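You operate a simulated robot arm through the tools that you are given. There is no shell and no other tool. Be economical: measure what you need, move in short steps, check, and stop when the job is done.

You are at the controls of a simulated robot arm. One attempt, no reset.

Task
Read the blue-collar tube's colour step and rack it by that step.
Fine: switch the reader on, stand the tube in the reader cell; it ends in the step rack pocket with that number; reader off at the end; the other tubes stay; dry hands at switches and plugs; spill a teaspoon at most.

Only the result counts: the job must be done as asked and must still hold three seconds after the hand-in. Knocking over, shifting, dropping, spilling or breaking anything else fails it.

Robot
A 7-joint arm with a two-finger parallel gripper, fixed in place. Base frame: the origin is at the foot of the arm, x ahead of it, y to its left, z up; the work surface is at about z = 910. Readings come in mm, rad, newtons and seconds.
With the tool pointing down near the work surface it reaches from about 280 to 680 mm from the base axis. Its first joint turns from -1.152 to 1.152 rad. Payload 1.57 kg.
The tool frame sits at the grasp point between the pads (the TCP): z along the fingers, y along the line on which they close. The tips reach 30 mm beyond it. Largest opening 110 mm; finger width 24, thickness 12; the body of the gripper, 48 by 112 mm, starts 78 mm behind the TCP.
Orientation is that of the tool frame in the base frame, as a unit quaternion [w, x, y, z]. With the fingers straight down and closing along the base's y, the tool's x points along the base's -x, its y along +y and its z along -z.

Tools
- The arm moves only by the tool step_arm. Its argument "motion" is a list of rows, each a list of 6 numbers: the shift along the tool's x, y, z in units of 250 mm (1.0 is 250 mm), then the turn, a rotation vector about the tool's x, y, z in units of 120 degrees (1.0 is 120 degrees). In form: [[tx, ty, tz, wx, wy, wz], ...]. A call has 1 to 8 rows; each row is the pose to reach, as a shift and turn from the pose commanded when the call began, along the tool's axes at that moment. "fingers" is the gripper command, from -1 (fully open) to 1 (shut), values between in proportion, set as the call begins (left out, the last holds). A call with a number of a shift or a turn outside -1 to 1 is refused whole. Each row takes 0.2 s and may step no farther than 50 mm and 0.15 rad from the row before; otherwise, or with a gripper value out of range, the whole call is refused. A pose out of reach is approached as far as the arm can. The call stops where the force on the tool passes 40 N (or 10 N more than at its start, if that is more) or the arm is blocked; 0.2 s more then pass. The fingers move at their own pace (about 108 mm/s each) and stop on an object; they squeeze with about 38 N. The grip force told is the motor's: it shows also when the fingers shut on nothing. Time passes only in rows, and 0.2 s behind the last, so rows that repeat a pose let the fingers close. The reply holds the time, the measured pose of the TCP, the force on the tool along the base axes, the opening and the grip force, in the units named above and with some noise, and new pictures: "pictures" is both (left out), scene, wrist or none.
- Cameras (640 x 400 px; columns grow to the right, rows downward): "scene" is fixed at [174.3, -407, 1408.2]; the picture's right is [0.59, -0.81, 0.00], its down [-0.47, -0.34, -0.82] and it looks along [0.66, 0.48, -0.58] (base axes); focal length 271 px, centre (320, 200). "wrist" rides on the gripper at [70, 16, -141] in the tool frame; the picture's right is [-0.23, 0.97, 0.00], its down [-0.86, -0.20, -0.48] and it looks along [-0.47, -0.11, 0.88] (tool axes); focal length 222 px, centre (320, 200). There is no depth. A picture from a camera that has moved, and an enlarged one, comes with that camera's place and axes in the base frame and with its lens. The place of the scene camera against the robot may be out by one fixed shift of up to 12 mm in any direction.
- zoom(camera, box): a new picture of the part [left, top, right, bottom] of that camera's present view, enlarged. No time passes.
- sign_off(): hands the job in; it is judged then, once.

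Go step by step. Nothing tells you positions but the pictures and the camera data: compare them with the known pose of the tool, close in by small moves and look again before you grip or let go. The budget is 120 turns and 200 pictures, counting those below and the enlarged ones. Unless the task says otherwise, let go and move clear before handing in, and close with one line.

The tools are called after "Call:" by a JSON object that holds its "op" and its "data". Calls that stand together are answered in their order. step_arm: Moves the arm, as the interface text tells. Its arguments: {"type":"object","properties":{"motion":{"type":"array","items":{"type":"array","items":{"type":"number"}}},"fingers":{"type":"number"},"pictures":{"type":"string","enum":["both","scene","wrist","none"]}},"required":["motion"]} The other tools are called the same way: zoom (camera, box) takes an enlarged picture of a part of a camera's view; sign_off () hands the job in.

At the start:

```text
t: 0.0
position: [383.4, -24.4, 1247.1]
ee_rot: [-0.001, 0.0, 1.0, 0.0]
contact_force: [-0.7, -0.3, -0.3]
opening: 110.1
gripper_force: 0.1
```

scene: 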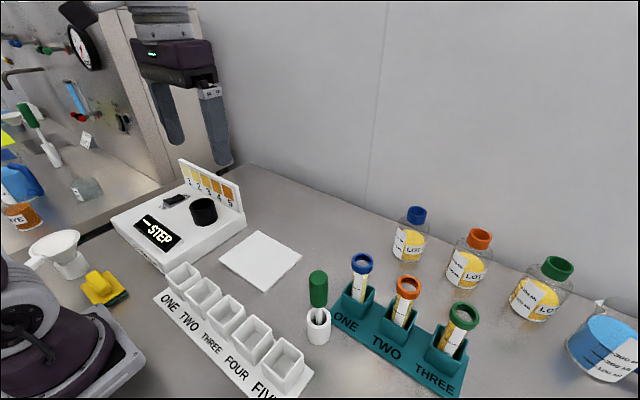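
wrist: 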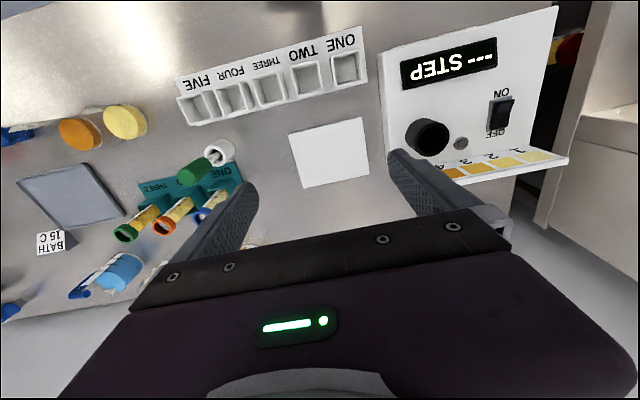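

I see the reader (upper left), the step rack with pockets ONE–FIVE, and a teal rack holding the blue, orange and green tubes. I'll zoom in to measure first.

Call:
{"op": "zoom", "data": {"camera": "scene", "box": [100, 150, 320, 290]}}

Call:
{"op": "zoom", "data": {"camera": "scene", "box": [290, 230, 510, 400]}}

Call:
{"op": "zoom", "data": {"camera": "wrist", "box": [380, 20, 580, 190]}}

```text
2.86 times, centred on (210, 220) of scene
camera zoom: at [174.3, -407.0, 1408.2], right [0.59, -0.81, 0.0], down [-0.47, -0.34, -0.82], along [0.66, 0.48, -0.58], focal length 774 px, centre (634, 143)
```

zoom: 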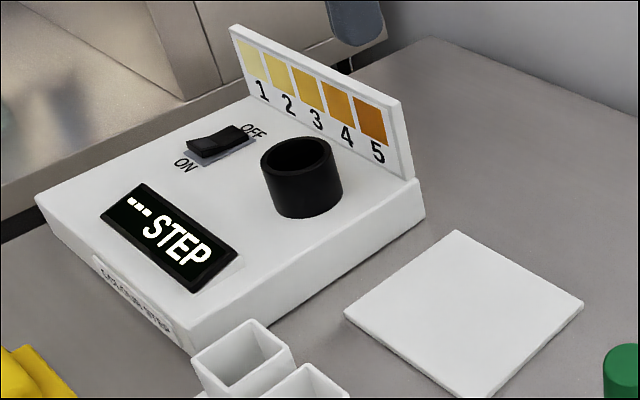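

```text
2.35 times, centred on (400, 315) of scene
camera zoom: at [174.3, -407.0, 1408.2], right [0.59, -0.81, 0.0], down [-0.47, -0.34, -0.82], along [0.66, 0.48, -0.58], focal length 638 px, centre (132, -71)
```

zoom: 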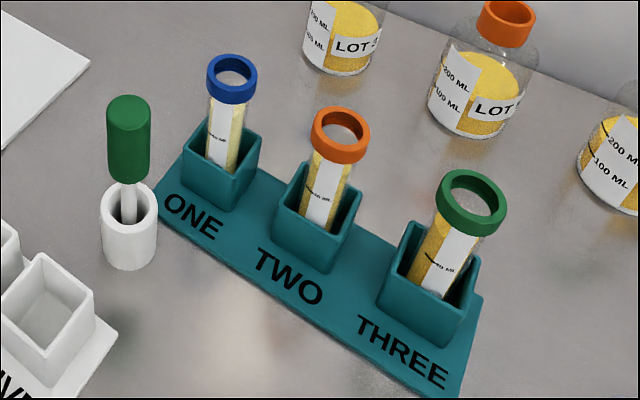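

```text
2.35 times, centred on (480, 105) of wrist
camera zoom: at [314.1, -8.8, 1386.5], right [0.23, 0.97, 0.0], down [0.86, -0.2, 0.48], along [0.47, -0.11, -0.88], focal length 523 px, centre (-56, 424)
```

zoom: 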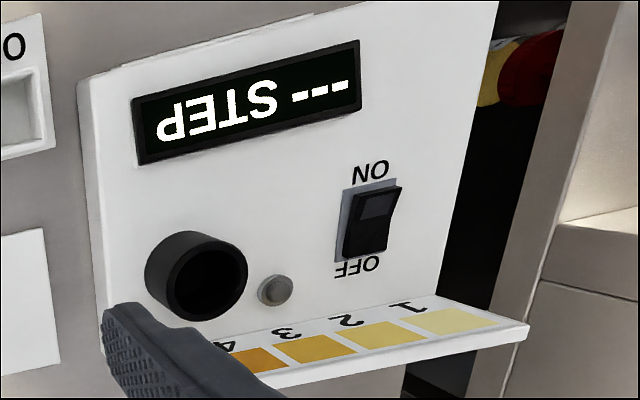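

The reader cell's rim is at about (443,155,1006), the switch near (435,275,985), and the blue tube's rim near (488,-273,1030). First I'll go towards the switch with the fingers shut and look closer.

Call:
{"op": "step_arm", "data": {"motion": [[-0.02, 0.13, 0.06, 0, 0, 0], [-0.04, 0.26, 0.12, 0, 0, 0], [-0.06, 0.39, 0.18, 0, 0, 0], [-0.08, 0.52, 0.24, 0, 0, 0], [-0.1, 0.65, 0.3, 0, 0, 0], [-0.12, 0.78, 0.36, 0, 0, 0], [-0.14, 0.92, 0.4, 0, 0, 0], [-0.14, 0.92, 0.4, 0, 0, 0]], "fingers": 1}}

```text
t: 1.8
position: [419.4, 207.5, 1146.4]
ee_rot: [-0.001, -0.001, 1.0, 0.0]
contact_force: [0.6, -0.4, 0.5]
opening: 0.0
gripper_force: 21.2
camera wrist: at [349.7, 222.8, 1286.7], right [0.23, 0.97, 0.0], down [0.86, -0.2, 0.48], along [0.47, -0.11, -0.88], focal length 222 px, centre (320, 200)
```

scene: 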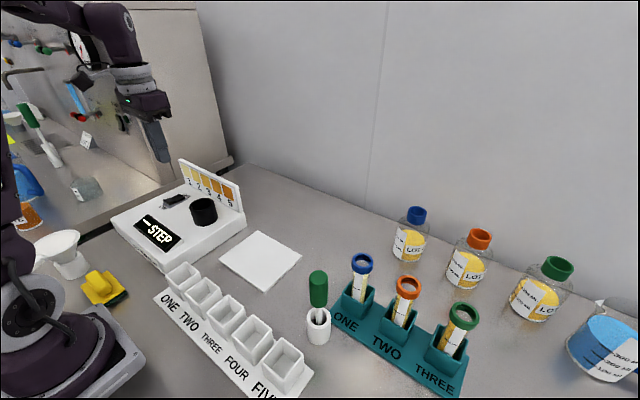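
wrist: 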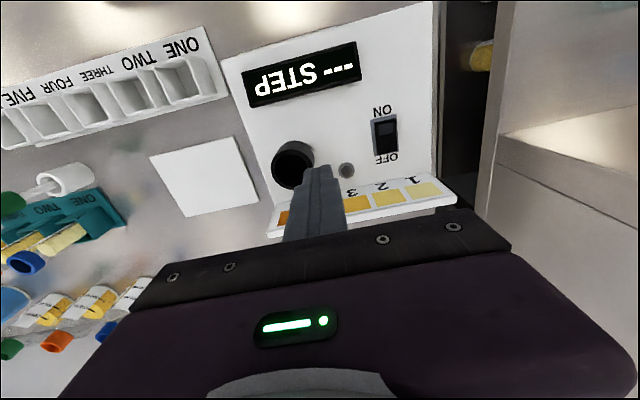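

The view of the switch is clear now. I'll enlarge it to measure.

Call:
{"op": "zoom", "data": {"camera": "wrist", "box": [330, 80, 450, 200]}}

Call:
{"op": "zoom", "data": {"camera": "scene", "box": [150, 180, 230, 240]}}

```text
3.33 times, centred on (390, 140) of wrist
camera zoom: at [349.7, 222.8, 1286.7], right [0.23, 0.97, 0.0], down [0.86, -0.2, 0.48], along [0.47, -0.11, -0.88], focal length 740 px, centre (87, 400)
```

zoom: 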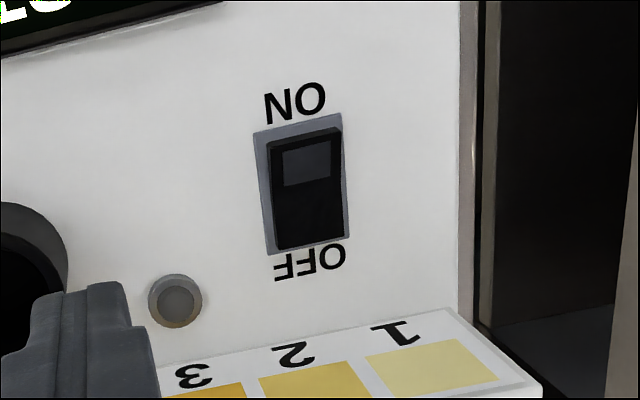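

```text
6.67 times, centred on (190, 210) of scene
camera zoom: at [174.3, -407.0, 1408.2], right [0.59, -0.81, 0.0], down [-0.47, -0.34, -0.82], along [0.66, 0.48, -0.58], focal length 1807 px, centre (1187, 133)
```

zoom: 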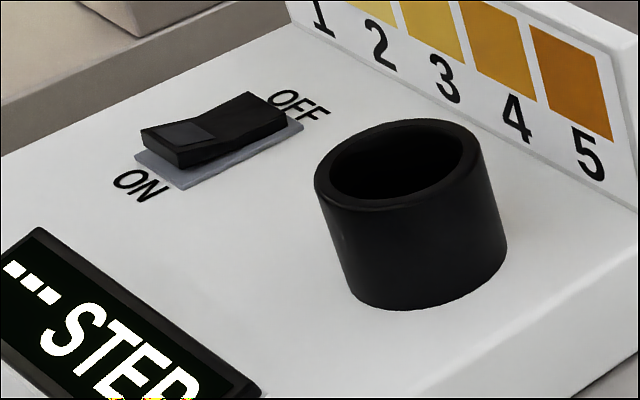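

The rocker's ON end (near side) is raised, so the reader is off. I estimate the ON end at (430,301,~952), and I'll move above it and look.

Call:
{"op": "step_arm", "data": {"motion": [[-0.01, 0.1, 0.05, 0, 0, 0], [-0.02, 0.2, 0.1, 0, 0, 0], [-0.03, 0.3, 0.2, 0, 0, 0], [-0.042, 0.374, 0.3, 0, 0, 0], [-0.042, 0.374, 0.4, 0, 0, 0], [-0.042, 0.374, 0.46, 0, 0, 0], [-0.042, 0.374, 0.46, 0, 0, 0]]}}

```text
t: 3.4
position: [428.6, 300.0, 1033.1]
ee_rot: [0.0, -0.001, 1.0, 0.001]
contact_force: [0.0, 0.4, 0.9]
opening: 0.2
gripper_force: 21.3
camera wrist: at [358.9, 315.7, 1172.7], right [0.23, 0.97, 0.0], down [0.86, -0.2, 0.48], along [0.47, -0.11, -0.88], focal length 222 px, centre (320, 200)
```

scene: 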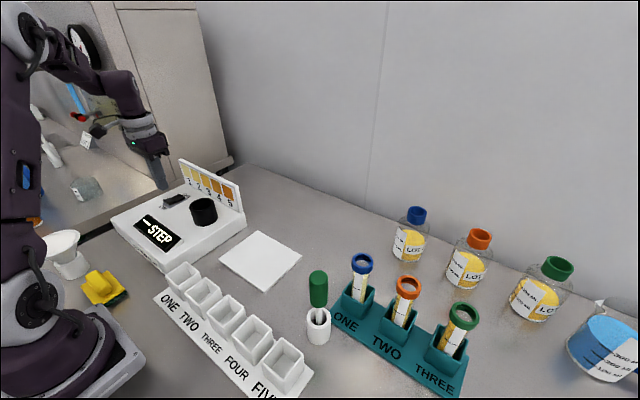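
wrist: 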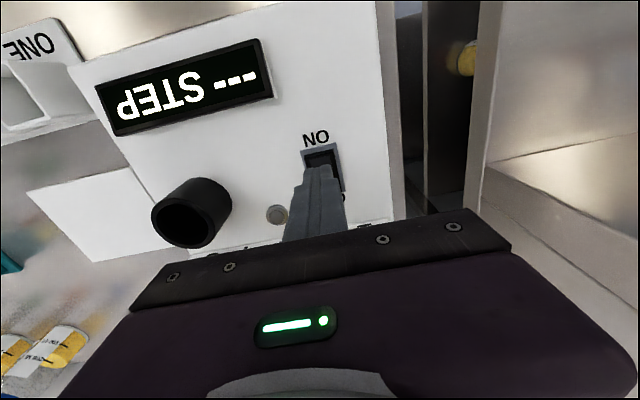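

The fingertips line up over the ON end. I'll descend in small steps and watch the force.

Call:
{"op": "step_arm", "data": {"motion": [[0, 0, 0.08, 0, 0, 0], [0, 0, 0.14, 0, 0, 0], [0, 0, 0.16, 0, 0, 0], [0, 0, 0.18, 0, 0, 0], [0, 0, 0.19, 0, 0, 0], [0, 0, 0.2, 0, 0, 0]]}}

```text
t: 4.3
position: [428.6, 300.9, 992.5]
ee_rot: [0.002, 0.0, 1.0, 0.002]
contact_force: [-5.6, -3.2, 13.3]
opening: 0.0
gripper_force: 20.9
stopped in row 4: the force on the tool passed its limit (the readings are from after the stop); the commanded pose is now the measured one
camera wrist: at [358.0, 315.2, 1132.2], right [0.23, 0.97, 0.0], down [0.85, -0.2, 0.48], along [0.47, -0.11, -0.88], focal length 222 px, centre (320, 200)
```

scene: 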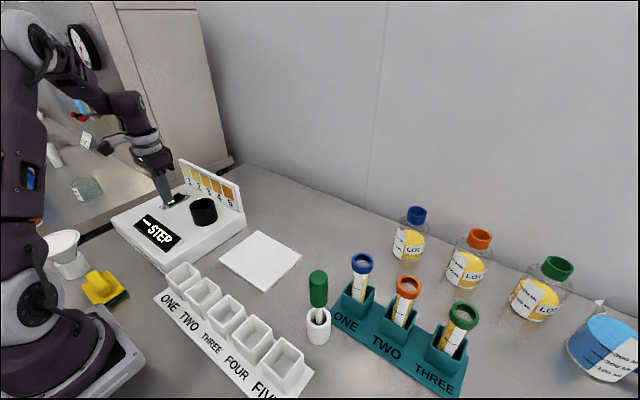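
wrist: 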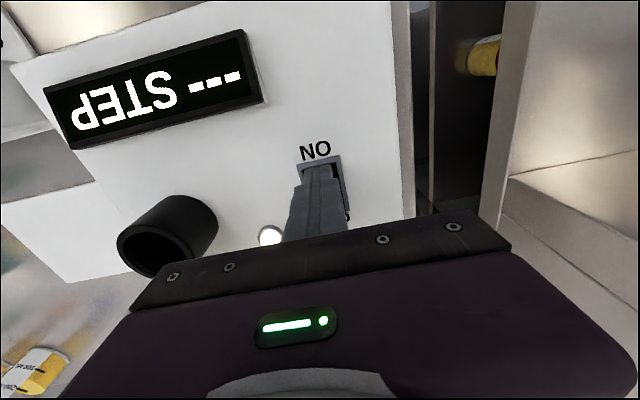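

The reader's lamp is lit, so it is on. Now I retreat upwards and travel across towards the blue tube.

Call:
{"op": "step_arm", "data": {"motion": [[0, 0, -0.15, 0, 0, 0], [0, 0, -0.35, 0, 0, 0], [0, 0, -0.55, 0, 0, 0], [0, -0.1, -0.7, 0, 0, 0], [0, -0.28, -0.78, 0, 0, 0], [0, -0.46, -0.8, 0, 0, 0], [0, -0.64, -0.8, 0, 0, 0], [0, -0.82, -0.8, 0, 0, 0]], "pictures": "wrist"}}

Call:
{"op": "step_arm", "data": {"motion": [[0, -0.18, 0, 0, 0, 0], [0, -0.36, 0, 0, 0, 0], [0, -0.54, 0, 0, 0, 0], [0, -0.72, 0, 0, 0, 0], [-0.04, -0.9, 0, 0, 0, 0], [-0.08, -1.0, 0, 0, 0, 0], [-0.08, -1.0, 0, 0, 0, 0]], "pictures": "wrist", "fingers": 0}}

```text
t: 6.2
position: [429.3, 93.1, 1189.7]
ee_rot: [0.001, -0.001, 1.0, 0.002]
contact_force: [-1.4, 1.3, -0.2]
opening: 0.0
gripper_force: 21.5
camera wrist: at [358.1, 108.2, 1329.7], right [0.23, 0.97, 0.0], down [0.85, -0.2, 0.48], along [0.47, -0.1, -0.88], focal length 222 px, centre (320, 200)
```

wrist: 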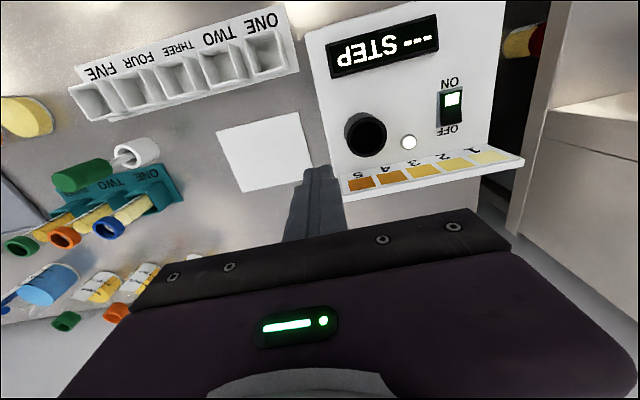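

```text
t: 7.8
position: [451.9, -156.4, 1190.7]
ee_rot: [0.0, -0.001, 1.0, 0.002]
contact_force: [0.5, 0.0, -0.3]
opening: 55.1
gripper_force: 0.1
camera wrist: at [380.2, -140.5, 1331.3], right [0.23, 0.97, 0.0], down [0.85, -0.2, 0.48], along [0.47, -0.11, -0.88], focal length 222 px, centre (320, 200)
```

wrist: 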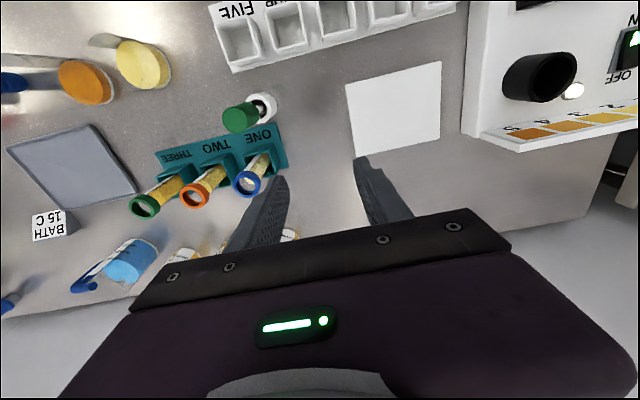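

The switch glows green. The blue collar triangulates to about (487,-272), top near 1037. I'll move above it with the fingers open.

Call:
{"op": "step_arm", "data": {"motion": [[-0.03, -0.12, 0.0, 0, 0, 0], [-0.07, -0.26, 0.0, 0, 0, 0], [-0.11, -0.38, 0.05, 0, 0, 0], [-0.14, -0.46, 0.15, 0, 0, 0], [-0.14, -0.46, 0.28, 0, 0, 0], [-0.14, -0.46, 0.28, 0, 0, 0]], "fingers": -0.2}}

```text
t: 9.2
position: [485.3, -272.0, 1118.6]
ee_rot: [0.0, -0.001, 1.0, 0.001]
contact_force: [0.9, -0.4, -0.6]
opening: 66.0
gripper_force: 0.1
camera wrist: at [414.9, -256.1, 1258.7], right [0.23, 0.97, 0.0], down [0.85, -0.2, 0.48], along [0.47, -0.11, -0.88], focal length 222 px, centre (320, 200)
```

scene: 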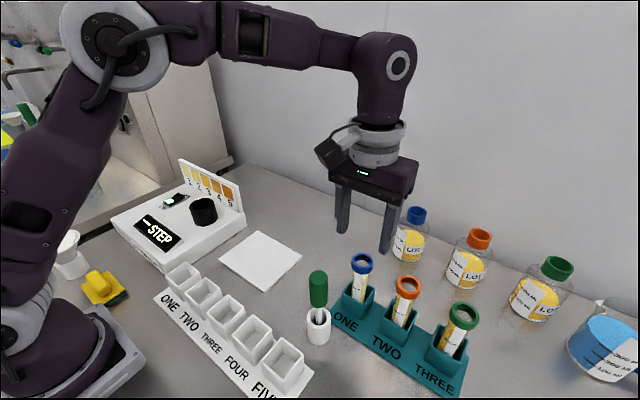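
wrist: 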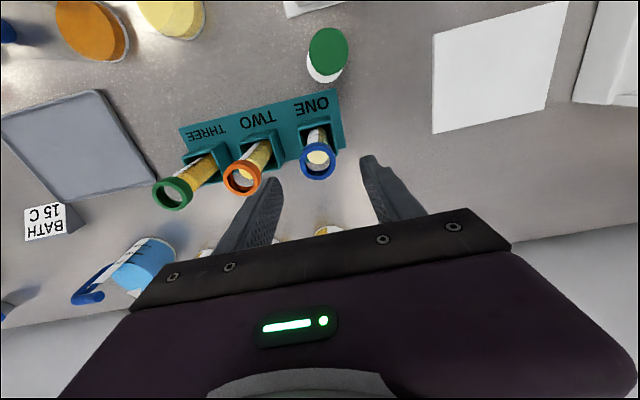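

Call:
{"op": "zoom", "data": {"camera": "wrist", "box": [220, 80, 400, 220]}}

Call:
{"op": "zoom", "data": {"camera": "scene", "box": [310, 180, 430, 330]}}

```text
2.86 times, centred on (310, 150) of wrist
camera zoom: at [414.9, -256.1, 1258.7], right [0.23, 0.97, 0.0], down [0.85, -0.2, 0.48], along [0.47, -0.11, -0.88], focal length 635 px, centre (349, 343)
```

zoom: 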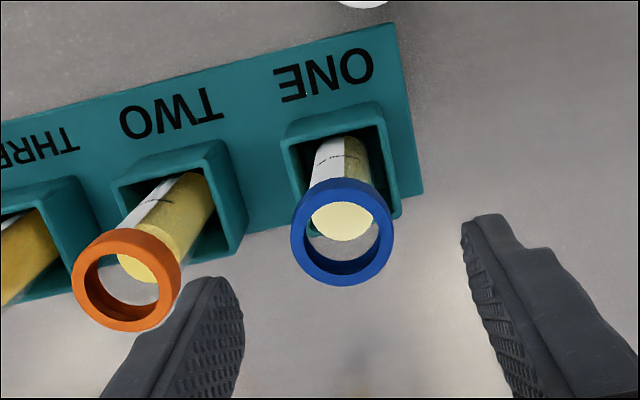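

```text
2.67 times, centred on (370, 255) of scene
camera zoom: at [174.3, -407.0, 1408.2], right [0.59, -0.81, 0.0], down [-0.47, -0.34, -0.82], along [0.66, 0.48, -0.58], focal length 723 px, centre (187, 53)
```

zoom: 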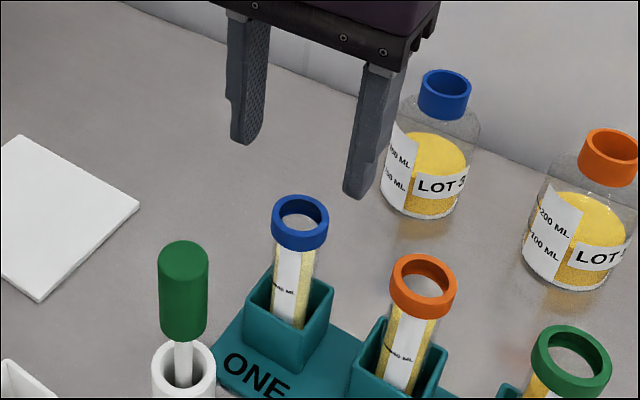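

The blue collar (about 37 mm across) is at about (491,-276), top near 1030. I'll lower to just around it and check.

Call:
{"op": "step_arm", "data": {"motion": [[-0.023, -0.016, 0.08, 0, 0, 0], [-0.023, -0.016, 0.16, 0, 0, 0], [-0.023, -0.016, 0.24, 0, 0, 0], [-0.023, -0.016, 0.24, 0, 0, 0]]}}

```text
t: 10.2
position: [490.8, -274.4, 1058.8]
ee_rot: [0.001, 0.0, 1.0, 0.002]
contact_force: [0.2, -0.3, -0.6]
opening: 66.1
gripper_force: 0.1
camera wrist: at [420.7, -258.9, 1199.7], right [0.23, 0.97, 0.0], down [0.85, -0.2, 0.48], along [0.47, -0.11, -0.88], focal length 222 px, centre (320, 200)
```

scene: 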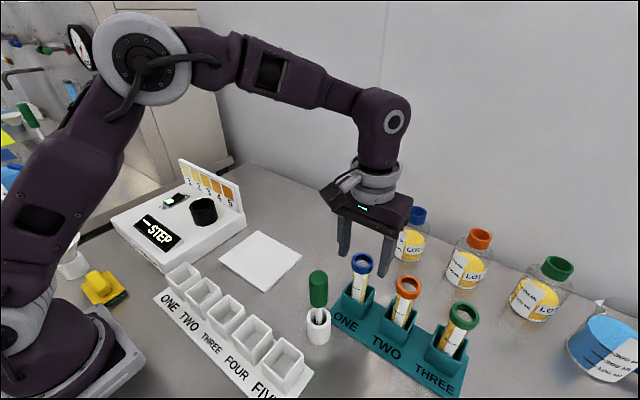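
wrist: 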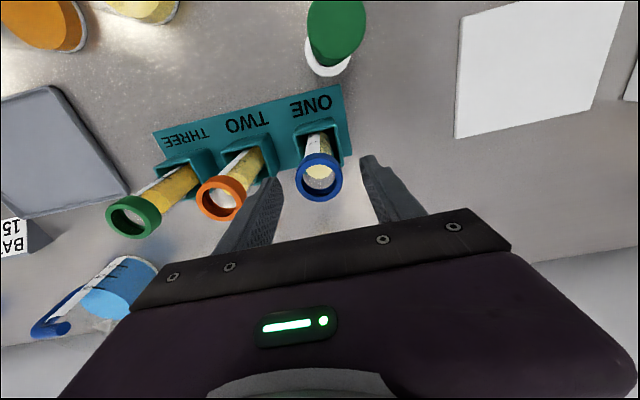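

The collar is centred between the fingers. I go down 25 mm and check the height.

Call:
{"op": "step_arm", "data": {"motion": [[0, 0, 0.05, 0, 0, 0], [0, 0, 0.1, 0, 0, 0], [0, 0, 0.1, 0, 0, 0]], "pictures": "wrist"}}

Call:
{"op": "zoom", "data": {"camera": "scene", "box": [310, 200, 430, 330]}}

```text
t: 10.9
position: [489.6, -274.3, 1034.8]
ee_rot: [0.001, 0.0, 1.0, 0.001]
contact_force: [0.5, 0.1, 0.0]
opening: 66.0
gripper_force: 0.0
camera wrist: at [420.2, -258.6, 1175.2], right [0.23, 0.97, 0.0], down [0.85, -0.2, 0.48], along [0.47, -0.11, -0.88], focal length 222 px, centre (320, 200)
```

wrist: 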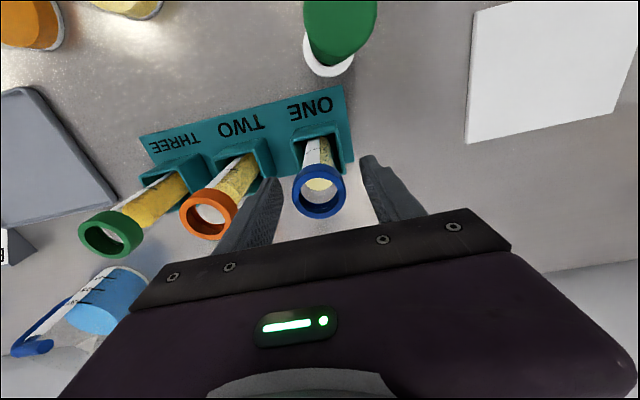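

```text
3.08 times, centred on (370, 265) of scene
camera zoom: at [174.3, -407.0, 1408.2], right [0.59, -0.81, 0.0], down [-0.47, -0.34, -0.82], along [0.66, 0.48, -0.58], focal length 834 px, centre (166, 0)
```

zoom: 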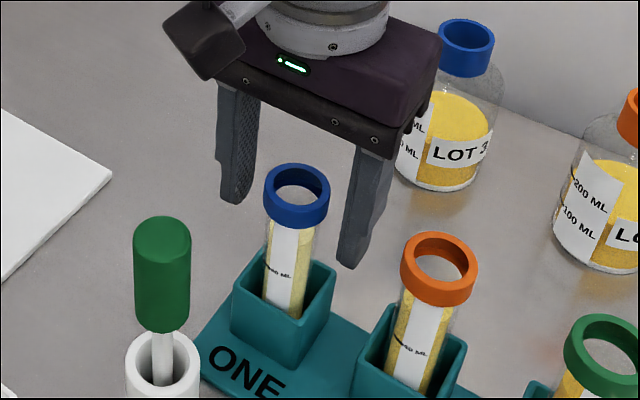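

The tips are about 12 mm below the collar, so I raise 5 mm and close on the collar.

Call:
{"op": "step_arm", "data": {"motion": [[0.008, 0, -0.02, 0, 0, 0], [0.008, 0, -0.02, 0, 0, 0]], "pictures": "none"}}

Call:
{"op": "step_arm", "data": {"motion": [[0, 0, 0, 0, 0, 0], [0, 0, 0, 0, 0, 0], [0, 0, 0, 0, 0, 0]], "fingers": 1}}

```text
t: 11.6
position: [489.1, -273.3, 1039.9]
ee_rot: [0.001, -0.001, 1.0, 0.002]
contact_force: [1.3, 0.1, 0.0]
opening: 65.8
gripper_force: 0.0
```

```text
t: 12.3
position: [488.6, -274.6, 1038.4]
ee_rot: [0.001, 0.0, 1.0, 0.002]
contact_force: [-0.5, -0.5, 0.0]
opening: 36.3
gripper_force: 38.1
camera wrist: at [418.1, -258.6, 1180.0], right [0.23, 0.97, 0.0], down [0.85, -0.2, 0.48], along [0.47, -0.11, -0.88], focal length 222 px, centre (320, 200)
```

scene: 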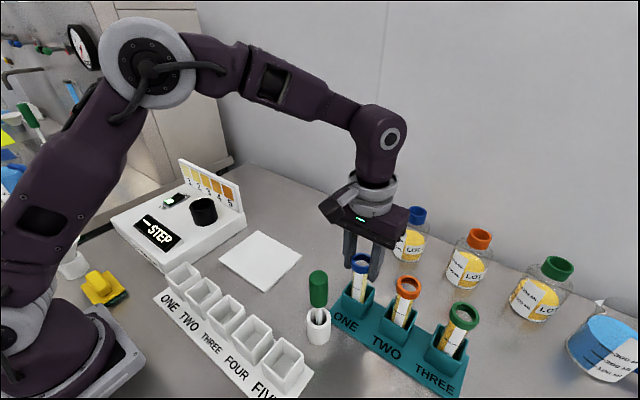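
wrist: 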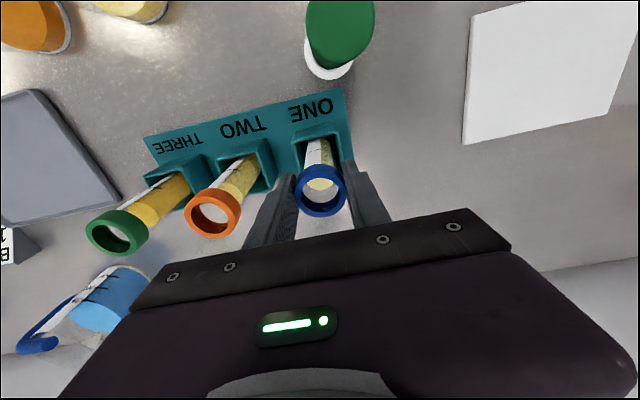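

Gripped at 36 mm. I lift slowly straight up.

Call:
{"op": "step_arm", "data": {"motion": [[0, 0, -0.02, 0, 0, 0], [0, 0, -0.07, 0, 0, 0], [0, 0, -0.14, 0, 0, 0], [0, 0, -0.22, 0, 0, 0], [0, 0, -0.3, 0, 0, 0], [0, 0, -0.38, 0, 0, 0], [0, 0, -0.45, 0, 0, 0], [0, 0, -0.5, 0, 0, 0]]}}

```text
t: 14.2
position: [488.7, -274.4, 1165.2]
ee_rot: [0.001, -0.001, 1.0, 0.002]
contact_force: [0.1, -0.4, 0.1]
opening: 36.4
gripper_force: 38.0
camera wrist: at [418.0, -258.2, 1305.3], right [0.23, 0.97, 0.0], down [0.85, -0.2, 0.48], along [0.47, -0.11, -0.88], focal length 222 px, centre (320, 200)
```

scene: 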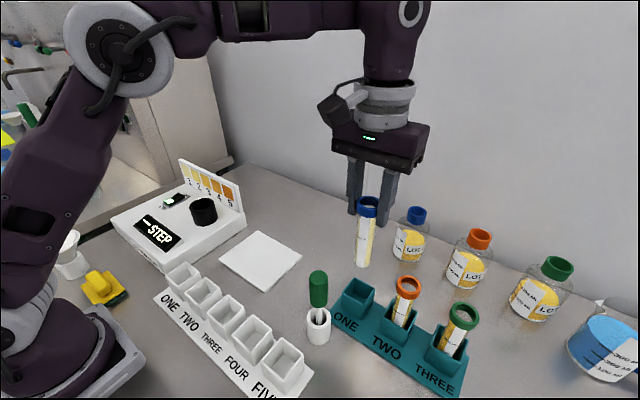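
wrist: 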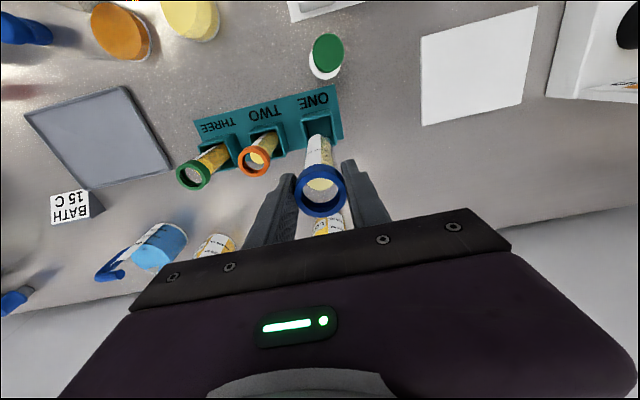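

The tube hangs upright. I carry it gently towards the reader cell.

Call:
{"op": "step_arm", "data": {"motion": [[0.01, 0.03, 0, 0, 0, 0], [0.03, 0.1, 0, 0, 0, 0], [0.06, 0.2, 0, 0, 0, 0], [0.1, 0.31, 0, 0, 0, 0], [0.14, 0.42, 0, 0, 0, 0], [0.17, 0.54, 0, 0, 0, 0], [0.176, 0.66, 0, 0, 0, 0], [0.176, 0.78, 0, 0, 0, 0]], "pictures": "none"}}

Call:
{"op": "step_arm", "data": {"motion": [[0, 0.05, 0, 0, 0, 0], [0, 0.15, 0, 0, 0, 0], [0, 0.27, 0, 0, 0, 0], [0, 0.39, 0, 0, 0, 0], [0, 0.5, 0, 0, 0, 0], [0, 0.58, 0, 0, 0, 0], [0, 0.63, 0, 0, 0, 0], [0, 0.65, 0, 0, 0, 0]]}}

```text
t: 15.9
position: [444.3, -82.8, 1166.1]
ee_rot: [0.0, 0.0, 1.0, 0.002]
contact_force: [0.5, 0.2, -0.6]
opening: 36.3
gripper_force: 37.8
```

```text
t: 17.8
position: [444.2, 84.1, 1164.6]
ee_rot: [0.0, 0.0, 1.0, 0.002]
contact_force: [-0.5, -0.1, -0.8]
opening: 36.2
gripper_force: 37.7
camera wrist: at [374.4, 99.5, 1305.3], right [0.23, 0.97, 0.0], down [0.85, -0.2, 0.48], along [0.47, -0.11, -0.88], focal length 222 px, centre (320, 200)
```

scene: 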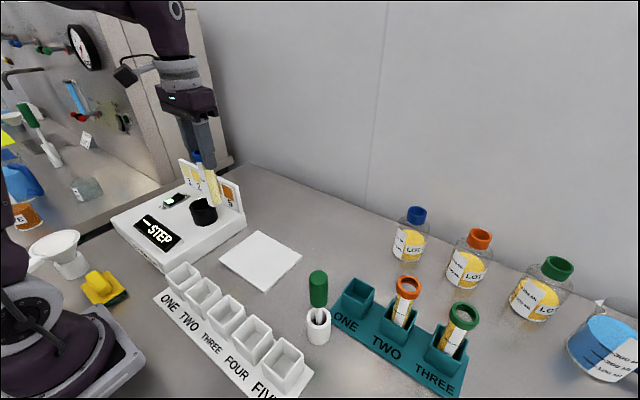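
wrist: 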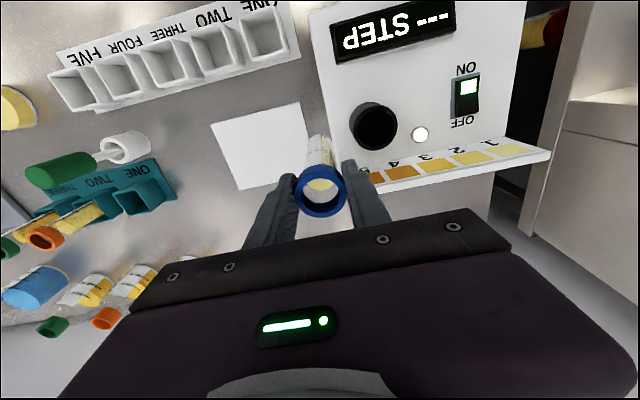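

The cell is ahead on the right in the wrist view. I'll enlarge to refine its position.

Call:
{"op": "zoom", "data": {"camera": "wrist", "box": [290, 80, 450, 220]}}

Call:
{"op": "zoom", "data": {"camera": "scene", "box": [150, 140, 250, 240]}}

```text
2.86 times, centred on (370, 150) of wrist
camera zoom: at [374.4, 99.5, 1305.3], right [0.23, 0.97, 0.0], down [0.85, -0.2, 0.48], along [0.47, -0.11, -0.88], focal length 635 px, centre (177, 343)
```

zoom: 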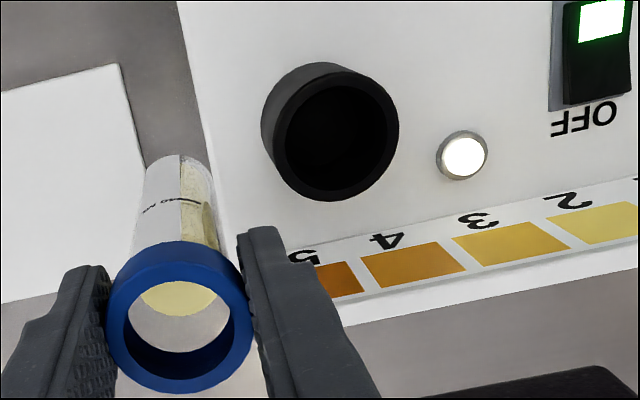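

```text
4.00 times, centred on (200, 190) of scene
camera zoom: at [174.3, -407.0, 1408.2], right [0.59, -0.81, 0.0], down [-0.47, -0.34, -0.82], along [0.66, 0.48, -0.58], focal length 1084 px, centre (800, 240)
```

zoom: 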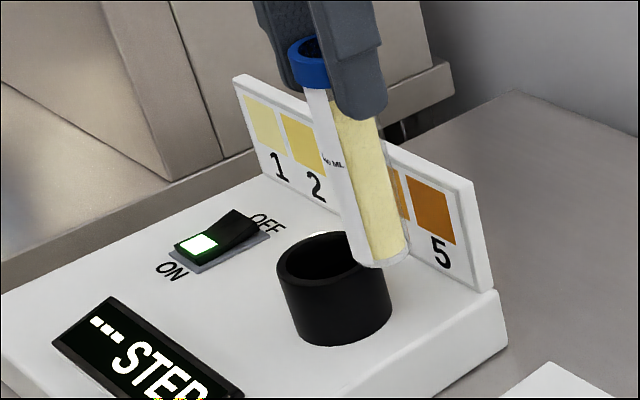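

The cell is at (450,159), rim at 992, inside diameter about 47 mm, and the tube hangs vertically. I move over it.

Call:
{"op": "step_arm", "data": {"motion": [[-0.004, 0.03, 0, 0, 0, 0], [-0.012, 0.1, 0, 0, 0, 0], [-0.02, 0.18, 0, 0, 0, 0], [-0.024, 0.25, 0, 0, 0, 0], [-0.024, 0.29, 0, 0, 0, 0], [-0.024, 0.3, 0, 0, 0, 0], [-0.024, 0.3, 0, 0, 0, 0]]}}

Call:
{"op": "zoom", "data": {"camera": "scene", "box": [150, 140, 250, 240]}}

Call:
{"op": "zoom", "data": {"camera": "wrist", "box": [250, 80, 410, 220]}}

```text
t: 19.4
position: [450.2, 157.5, 1165.5]
ee_rot: [0.003, 0.0, 1.0, 0.001]
contact_force: [-0.1, -0.2, 0.0]
opening: 36.5
gripper_force: 38.1
camera wrist: at [379.5, 173.6, 1306.0], right [0.23, 0.97, 0.0], down [0.85, -0.2, 0.48], along [0.47, -0.11, -0.88], focal length 222 px, centre (320, 200)
```

scene: 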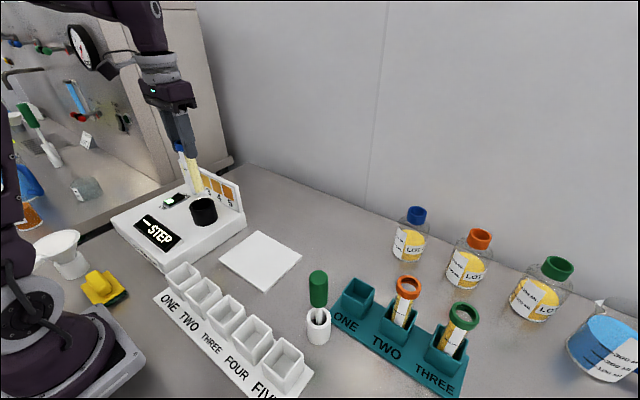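
wrist: 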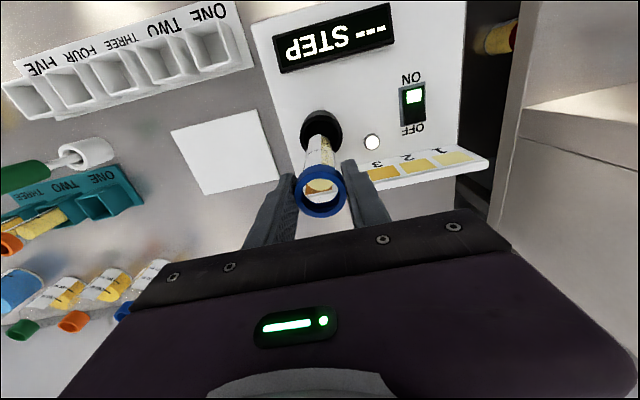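

```text
4.00 times, centred on (200, 190) of scene
camera zoom: at [174.3, -407.0, 1408.2], right [0.59, -0.81, 0.0], down [-0.47, -0.34, -0.82], along [0.66, 0.48, -0.58], focal length 1084 px, centre (800, 240)
```

zoom: 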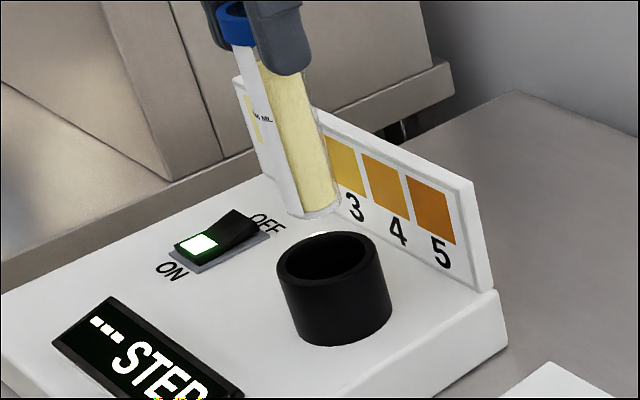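

```text
2.86 times, centred on (330, 150) of wrist
camera zoom: at [379.5, 173.6, 1306.0], right [0.23, 0.97, 0.0], down [0.85, -0.2, 0.48], along [0.47, -0.11, -0.88], focal length 635 px, centre (291, 343)
```

zoom: 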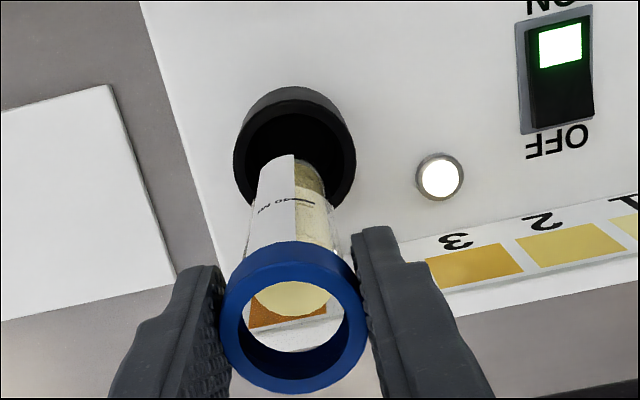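

Aligned. I descend slowly into the cell.

Call:
{"op": "step_arm", "data": {"motion": [[0.004, 0.0, 0.04, 0, 0, 0], [0.004, 0.003, 0.1, 0, 0, 0], [0.004, 0.003, 0.16, 0, 0, 0], [0.004, 0.003, 0.22, 0, 0, 0], [0.004, 0.003, 0.27, 0, 0, 0], [0.004, 0.003, 0.3, 0, 0, 0], [0.004, 0.003, 0.32, 0, 0, 0]]}}

Call:
{"op": "zoom", "data": {"camera": "scene", "box": [150, 140, 250, 240]}}

```text
t: 20.9
position: [449.0, 158.3, 1086.5]
ee_rot: [0.0, 0.0, 1.0, 0.002]
contact_force: [0.4, 0.0, -0.3]
opening: 36.4
gripper_force: 38.2
camera wrist: at [378.6, 174.3, 1226.3], right [0.23, 0.97, 0.0], down [0.85, -0.2, 0.48], along [0.47, -0.11, -0.88], focal length 222 px, centre (320, 200)
```

scene: 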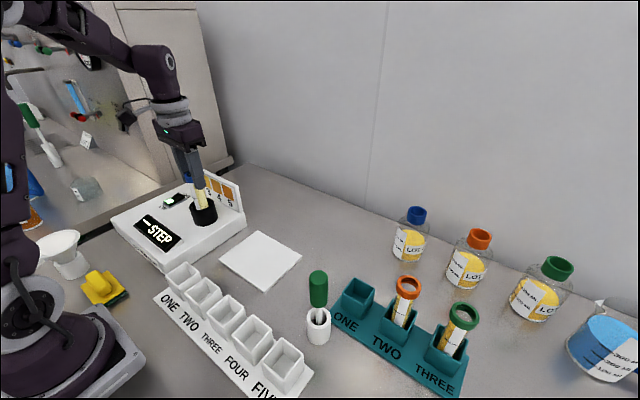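
wrist: 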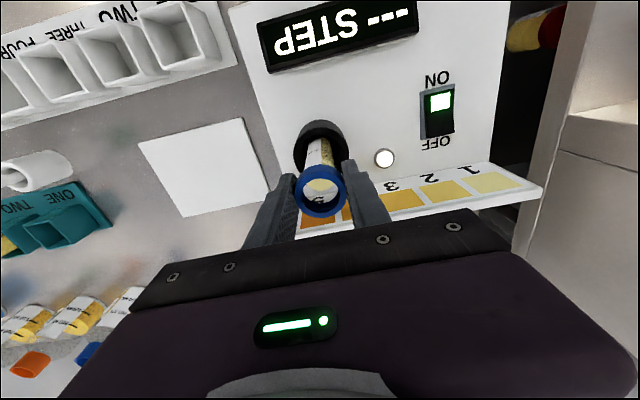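

```text
4.00 times, centred on (200, 190) of scene
camera zoom: at [174.3, -407.0, 1408.2], right [0.59, -0.81, 0.0], down [-0.47, -0.34, -0.82], along [0.66, 0.48, -0.58], focal length 1084 px, centre (800, 240)
```

zoom: 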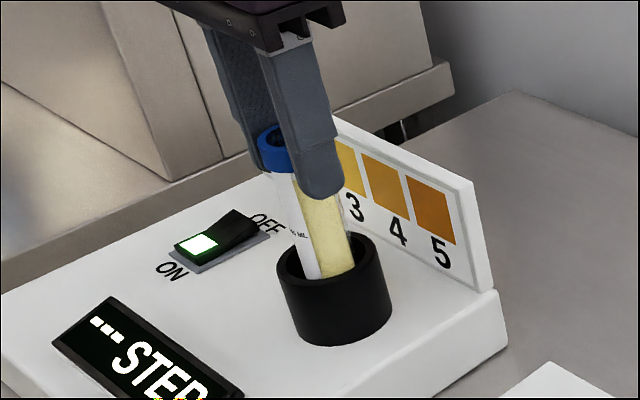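

The tube is inside the ring. I continue in small steps, feeling for the cell floor.

Call:
{"op": "step_arm", "data": {"motion": [[0, 0, 0.01, 0, 0, 0], [0, 0, 0.02, 0, 0, 0], [0, 0, 0.02, 0, 0, 0]], "pictures": "none"}}

Call:
{"op": "step_arm", "data": {"motion": [[0, 0, 0.01, 0, 0, 0], [0, 0, 0.02, 0, 0, 0], [0, 0, 0.02, 0, 0, 0]], "pictures": "none"}}

```text
t: 21.8
position: [449.5, 158.7, 1080.8]
ee_rot: [0.003, 0.0, 1.0, 0.001]
contact_force: [0.7, -0.3, 30.4]
opening: 36.6
gripper_force: 37.8
```

```text
t: 22.1
position: [450.2, 159.5, 1081.1]
ee_rot: [0.003, -0.001, 1.0, 0.002]
contact_force: [-2.5, -1.6, 11.7]
opening: 36.2
gripper_force: 38.2
stopped in row 1: the force on the tool passed its limit (the readings are from after the stop); the commanded pose is now the measured one
```

The tube rests on the cell floor. I'll read the display.

Call:
{"op": "step_arm", "data": {"motion": [[0, 0, 0, 0, 0, 0], [0, 0, 0, 0, 0, 0]]}}

Call:
{"op": "zoom", "data": {"camera": "scene", "box": [120, 160, 240, 270]}}

```text
t: 22.7
position: [450.7, 159.7, 1080.7]
ee_rot: [0.004, -0.001, 1.0, 0.001]
contact_force: [-1.8, -3.2, 16.9]
opening: 35.8
gripper_force: 38.6
camera wrist: at [378.7, 174.2, 1220.9], right [0.23, 0.97, 0.01], down [0.85, -0.2, 0.48], along [0.47, -0.1, -0.88], focal length 222 px, centre (320, 200)
```

scene: 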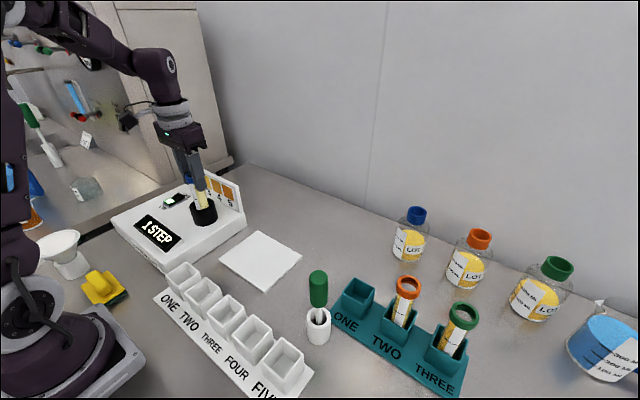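
wrist: 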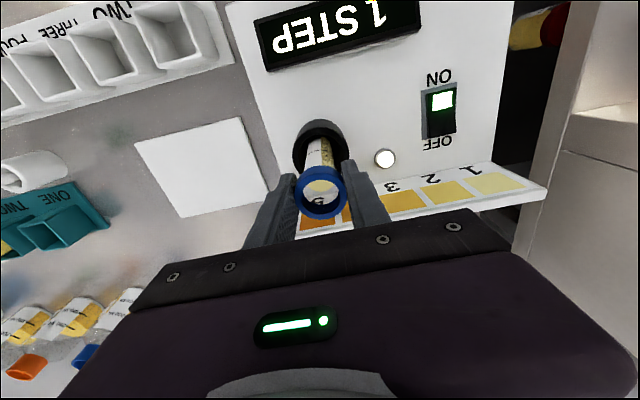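

```text
3.64 times, centred on (180, 215) of scene
camera zoom: at [174.0, -407.2, 1408.2], right [0.59, -0.81, 0.0], down [-0.47, -0.34, -0.82], along [0.66, 0.48, -0.58], focal length 986 px, centre (829, 146)
```

zoom: 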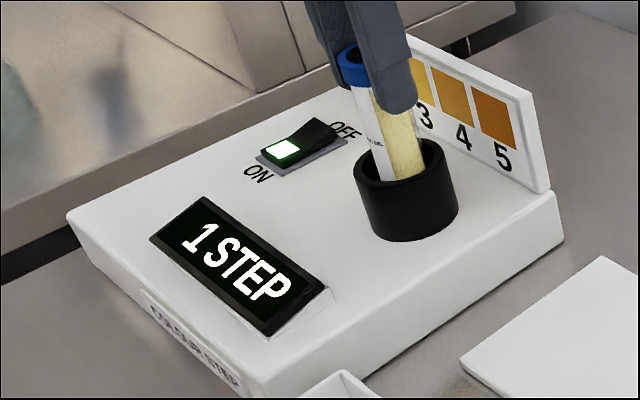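

The display reads "1 STEP". I slacken the grip slightly so the tube stands by itself, and confirm that the reading holds.

Call:
{"op": "step_arm", "data": {"motion": [[0, 0, 0, 0, 0, 0], [0, 0, 0, 0, 0, 0], [0, 0, 0, 0, 0, 0], [0, 0, 0, 0, 0, 0], [0, 0, 0, 0, 0, 0], [0, 0, 0, 0, 0, 0], [0, 0, 0, 0, 0, 0], [0, 0, 0, 0, 0, 0]], "fingers": 0.2}}

Call:
{"op": "zoom", "data": {"camera": "scene", "box": [120, 160, 240, 270]}}

```text
t: 24.5
position: [449.3, 159.0, 1080.0]
ee_rot: [0.003, -0.001, 1.0, 0.002]
contact_force: [-0.4, -0.5, -0.4]
opening: 44.0
gripper_force: 0.1
camera wrist: at [378.9, 174.5, 1220.6], right [0.23, 0.97, 0.01], down [0.85, -0.2, 0.48], along [0.47, -0.1, -0.88], focal length 222 px, centre (320, 200)
```

scene: 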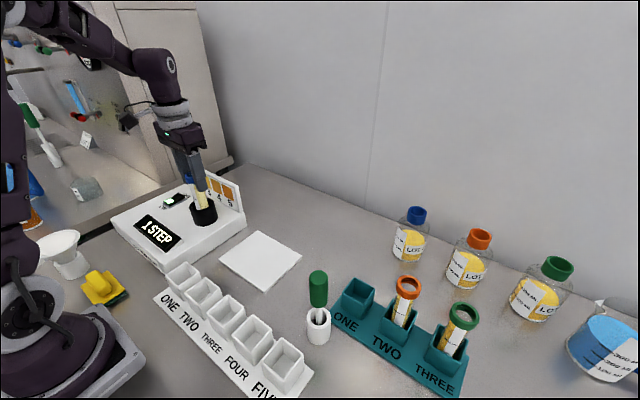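
wrist: 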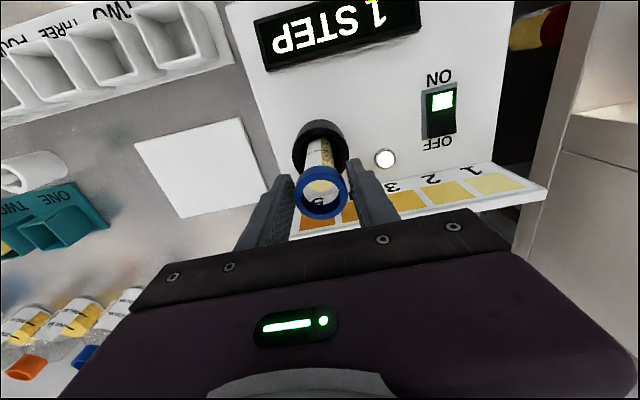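

```text
3.64 times, centred on (180, 215) of scene
camera zoom: at [174.3, -407.0, 1408.2], right [0.59, -0.81, 0.0], down [-0.47, -0.34, -0.82], along [0.66, 0.48, -0.58], focal length 986 px, centre (829, 146)
```

zoom: 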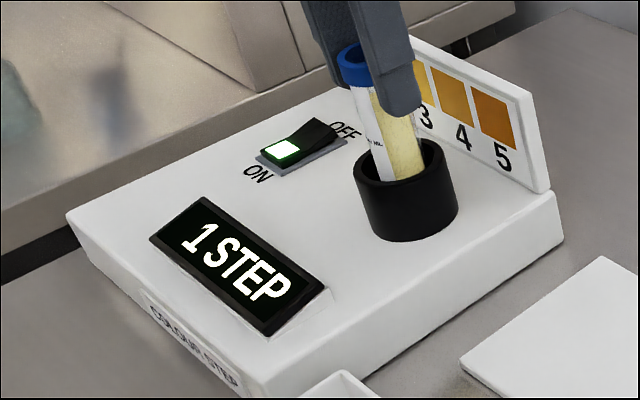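

The reading holds at 1. I regrip and lift the tube out slowly.

Call:
{"op": "step_arm", "data": {"motion": [[0, 0, 0, 0, 0, 0], [0, 0, 0, 0, 0, 0], [0, 0, 0, 0, 0, 0]], "fingers": 1, "pictures": "none"}}

Call:
{"op": "step_arm", "data": {"motion": [[0, 0, -0.02, 0, 0, 0], [0, 0, -0.06, 0, 0, 0], [0, 0, -0.12, 0, 0, 0], [0, 0, -0.19, 0, 0, 0], [0, 0, -0.26, 0, 0, 0], [0, 0, -0.32, 0, 0, 0], [0, 0, -0.36, 0, 0, 0], [0, 0, -0.38, 0, 0, 0]]}}

```text
t: 25.3
position: [449.8, 158.9, 1079.9]
ee_rot: [0.001, -0.001, 1.0, 0.002]
contact_force: [0.3, -0.1, 0.0]
opening: 36.6
gripper_force: 38.0
```

```text
t: 27.1
position: [449.2, 158.2, 1176.5]
ee_rot: [0.002, -0.001, 1.0, 0.002]
contact_force: [0.1, -0.2, -0.3]
opening: 36.7
gripper_force: 37.8
camera wrist: at [378.8, 173.5, 1315.5], right [0.23, 0.97, 0.01], down [0.85, -0.2, 0.48], along [0.47, -0.1, -0.88], focal length 222 px, centre (320, 200)
```

scene: 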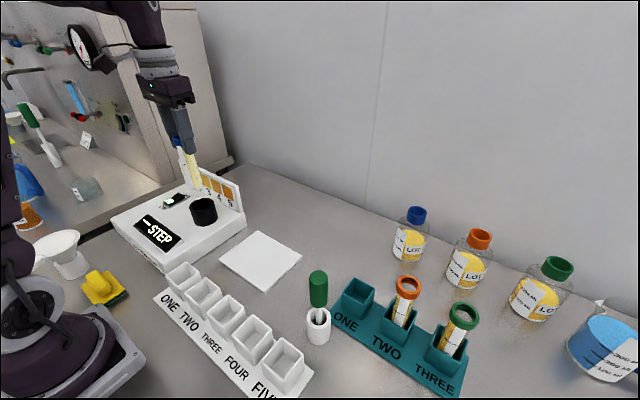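
wrist: 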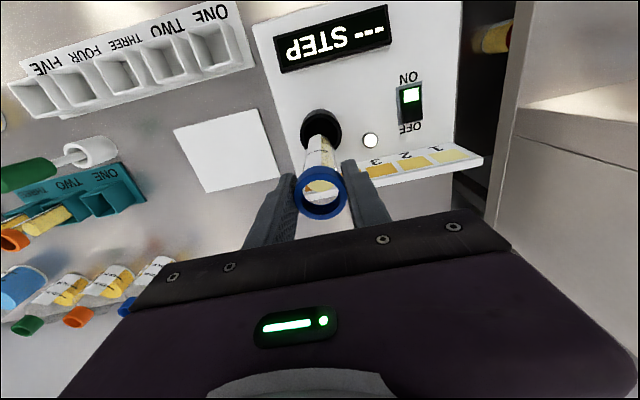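

I carry it over to near pocket ONE (estimate (311,41)).

Call:
{"op": "step_arm", "data": {"motion": [[0.015, -0.015, 0, 0, 0, 0], [0.06, -0.06, 0, 0, 0, 0], [0.14, -0.135, 0, 0, 0, 0], [0.23, -0.22, 0, 0, 0, 0], [0.32, -0.31, 0, 0, 0, 0], [0.4, -0.385, 0, 0, 0, 0], [0.455, -0.435, 0, 0, 0, 0], [0.476, -0.452, 0, 0, 0, 0]]}}

Call:
{"op": "zoom", "data": {"camera": "wrist", "box": [240, 60, 400, 220]}}

Call:
{"op": "zoom", "data": {"camera": "scene", "box": [130, 200, 290, 330]}}

```text
t: 28.9
position: [331.1, 44.0, 1173.9]
ee_rot: [0.002, 0.0, 1.0, 0.001]
contact_force: [0.6, 0.0, -0.3]
opening: 36.4
gripper_force: 38.4
camera wrist: at [260.2, 60.9, 1313.7], right [0.23, 0.97, 0.01], down [0.85, -0.2, 0.48], along [0.47, -0.1, -0.88], focal length 222 px, centre (320, 200)
```

scene: 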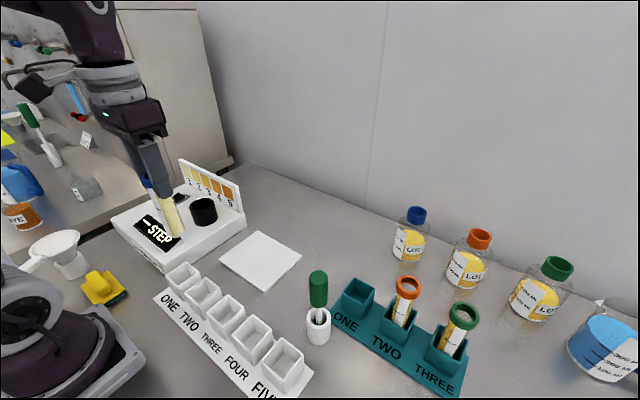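
wrist: 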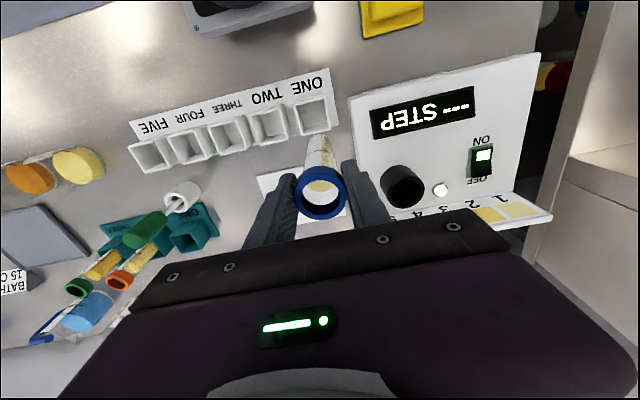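

```text
2.50 times, centred on (320, 140) of wrist
camera zoom: at [260.2, 60.9, 1313.7], right [0.23, 0.97, 0.01], down [0.85, -0.2, 0.48], along [0.47, -0.1, -0.88], focal length 555 px, centre (320, 350)
```

zoom: 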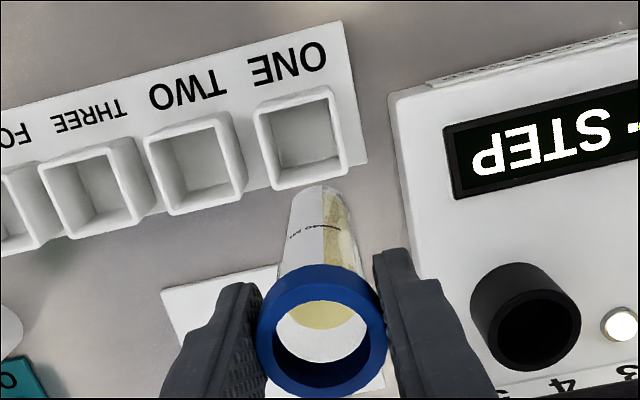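

```text
3.08 times, centred on (210, 265) of scene
camera zoom: at [174.3, -407.0, 1408.2], right [0.59, -0.81, 0.0], down [-0.47, -0.34, -0.82], along [0.66, 0.48, -0.58], focal length 834 px, centre (658, 0)
```

zoom: 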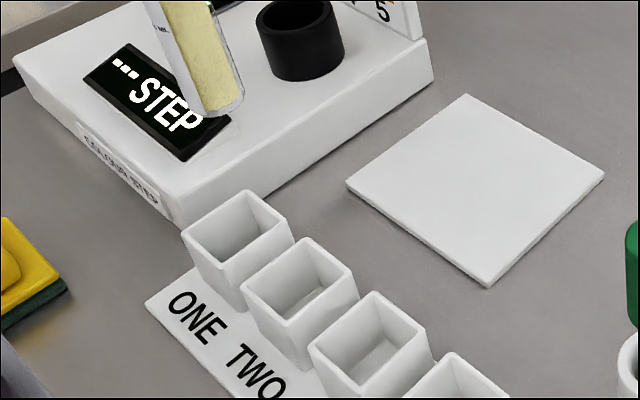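

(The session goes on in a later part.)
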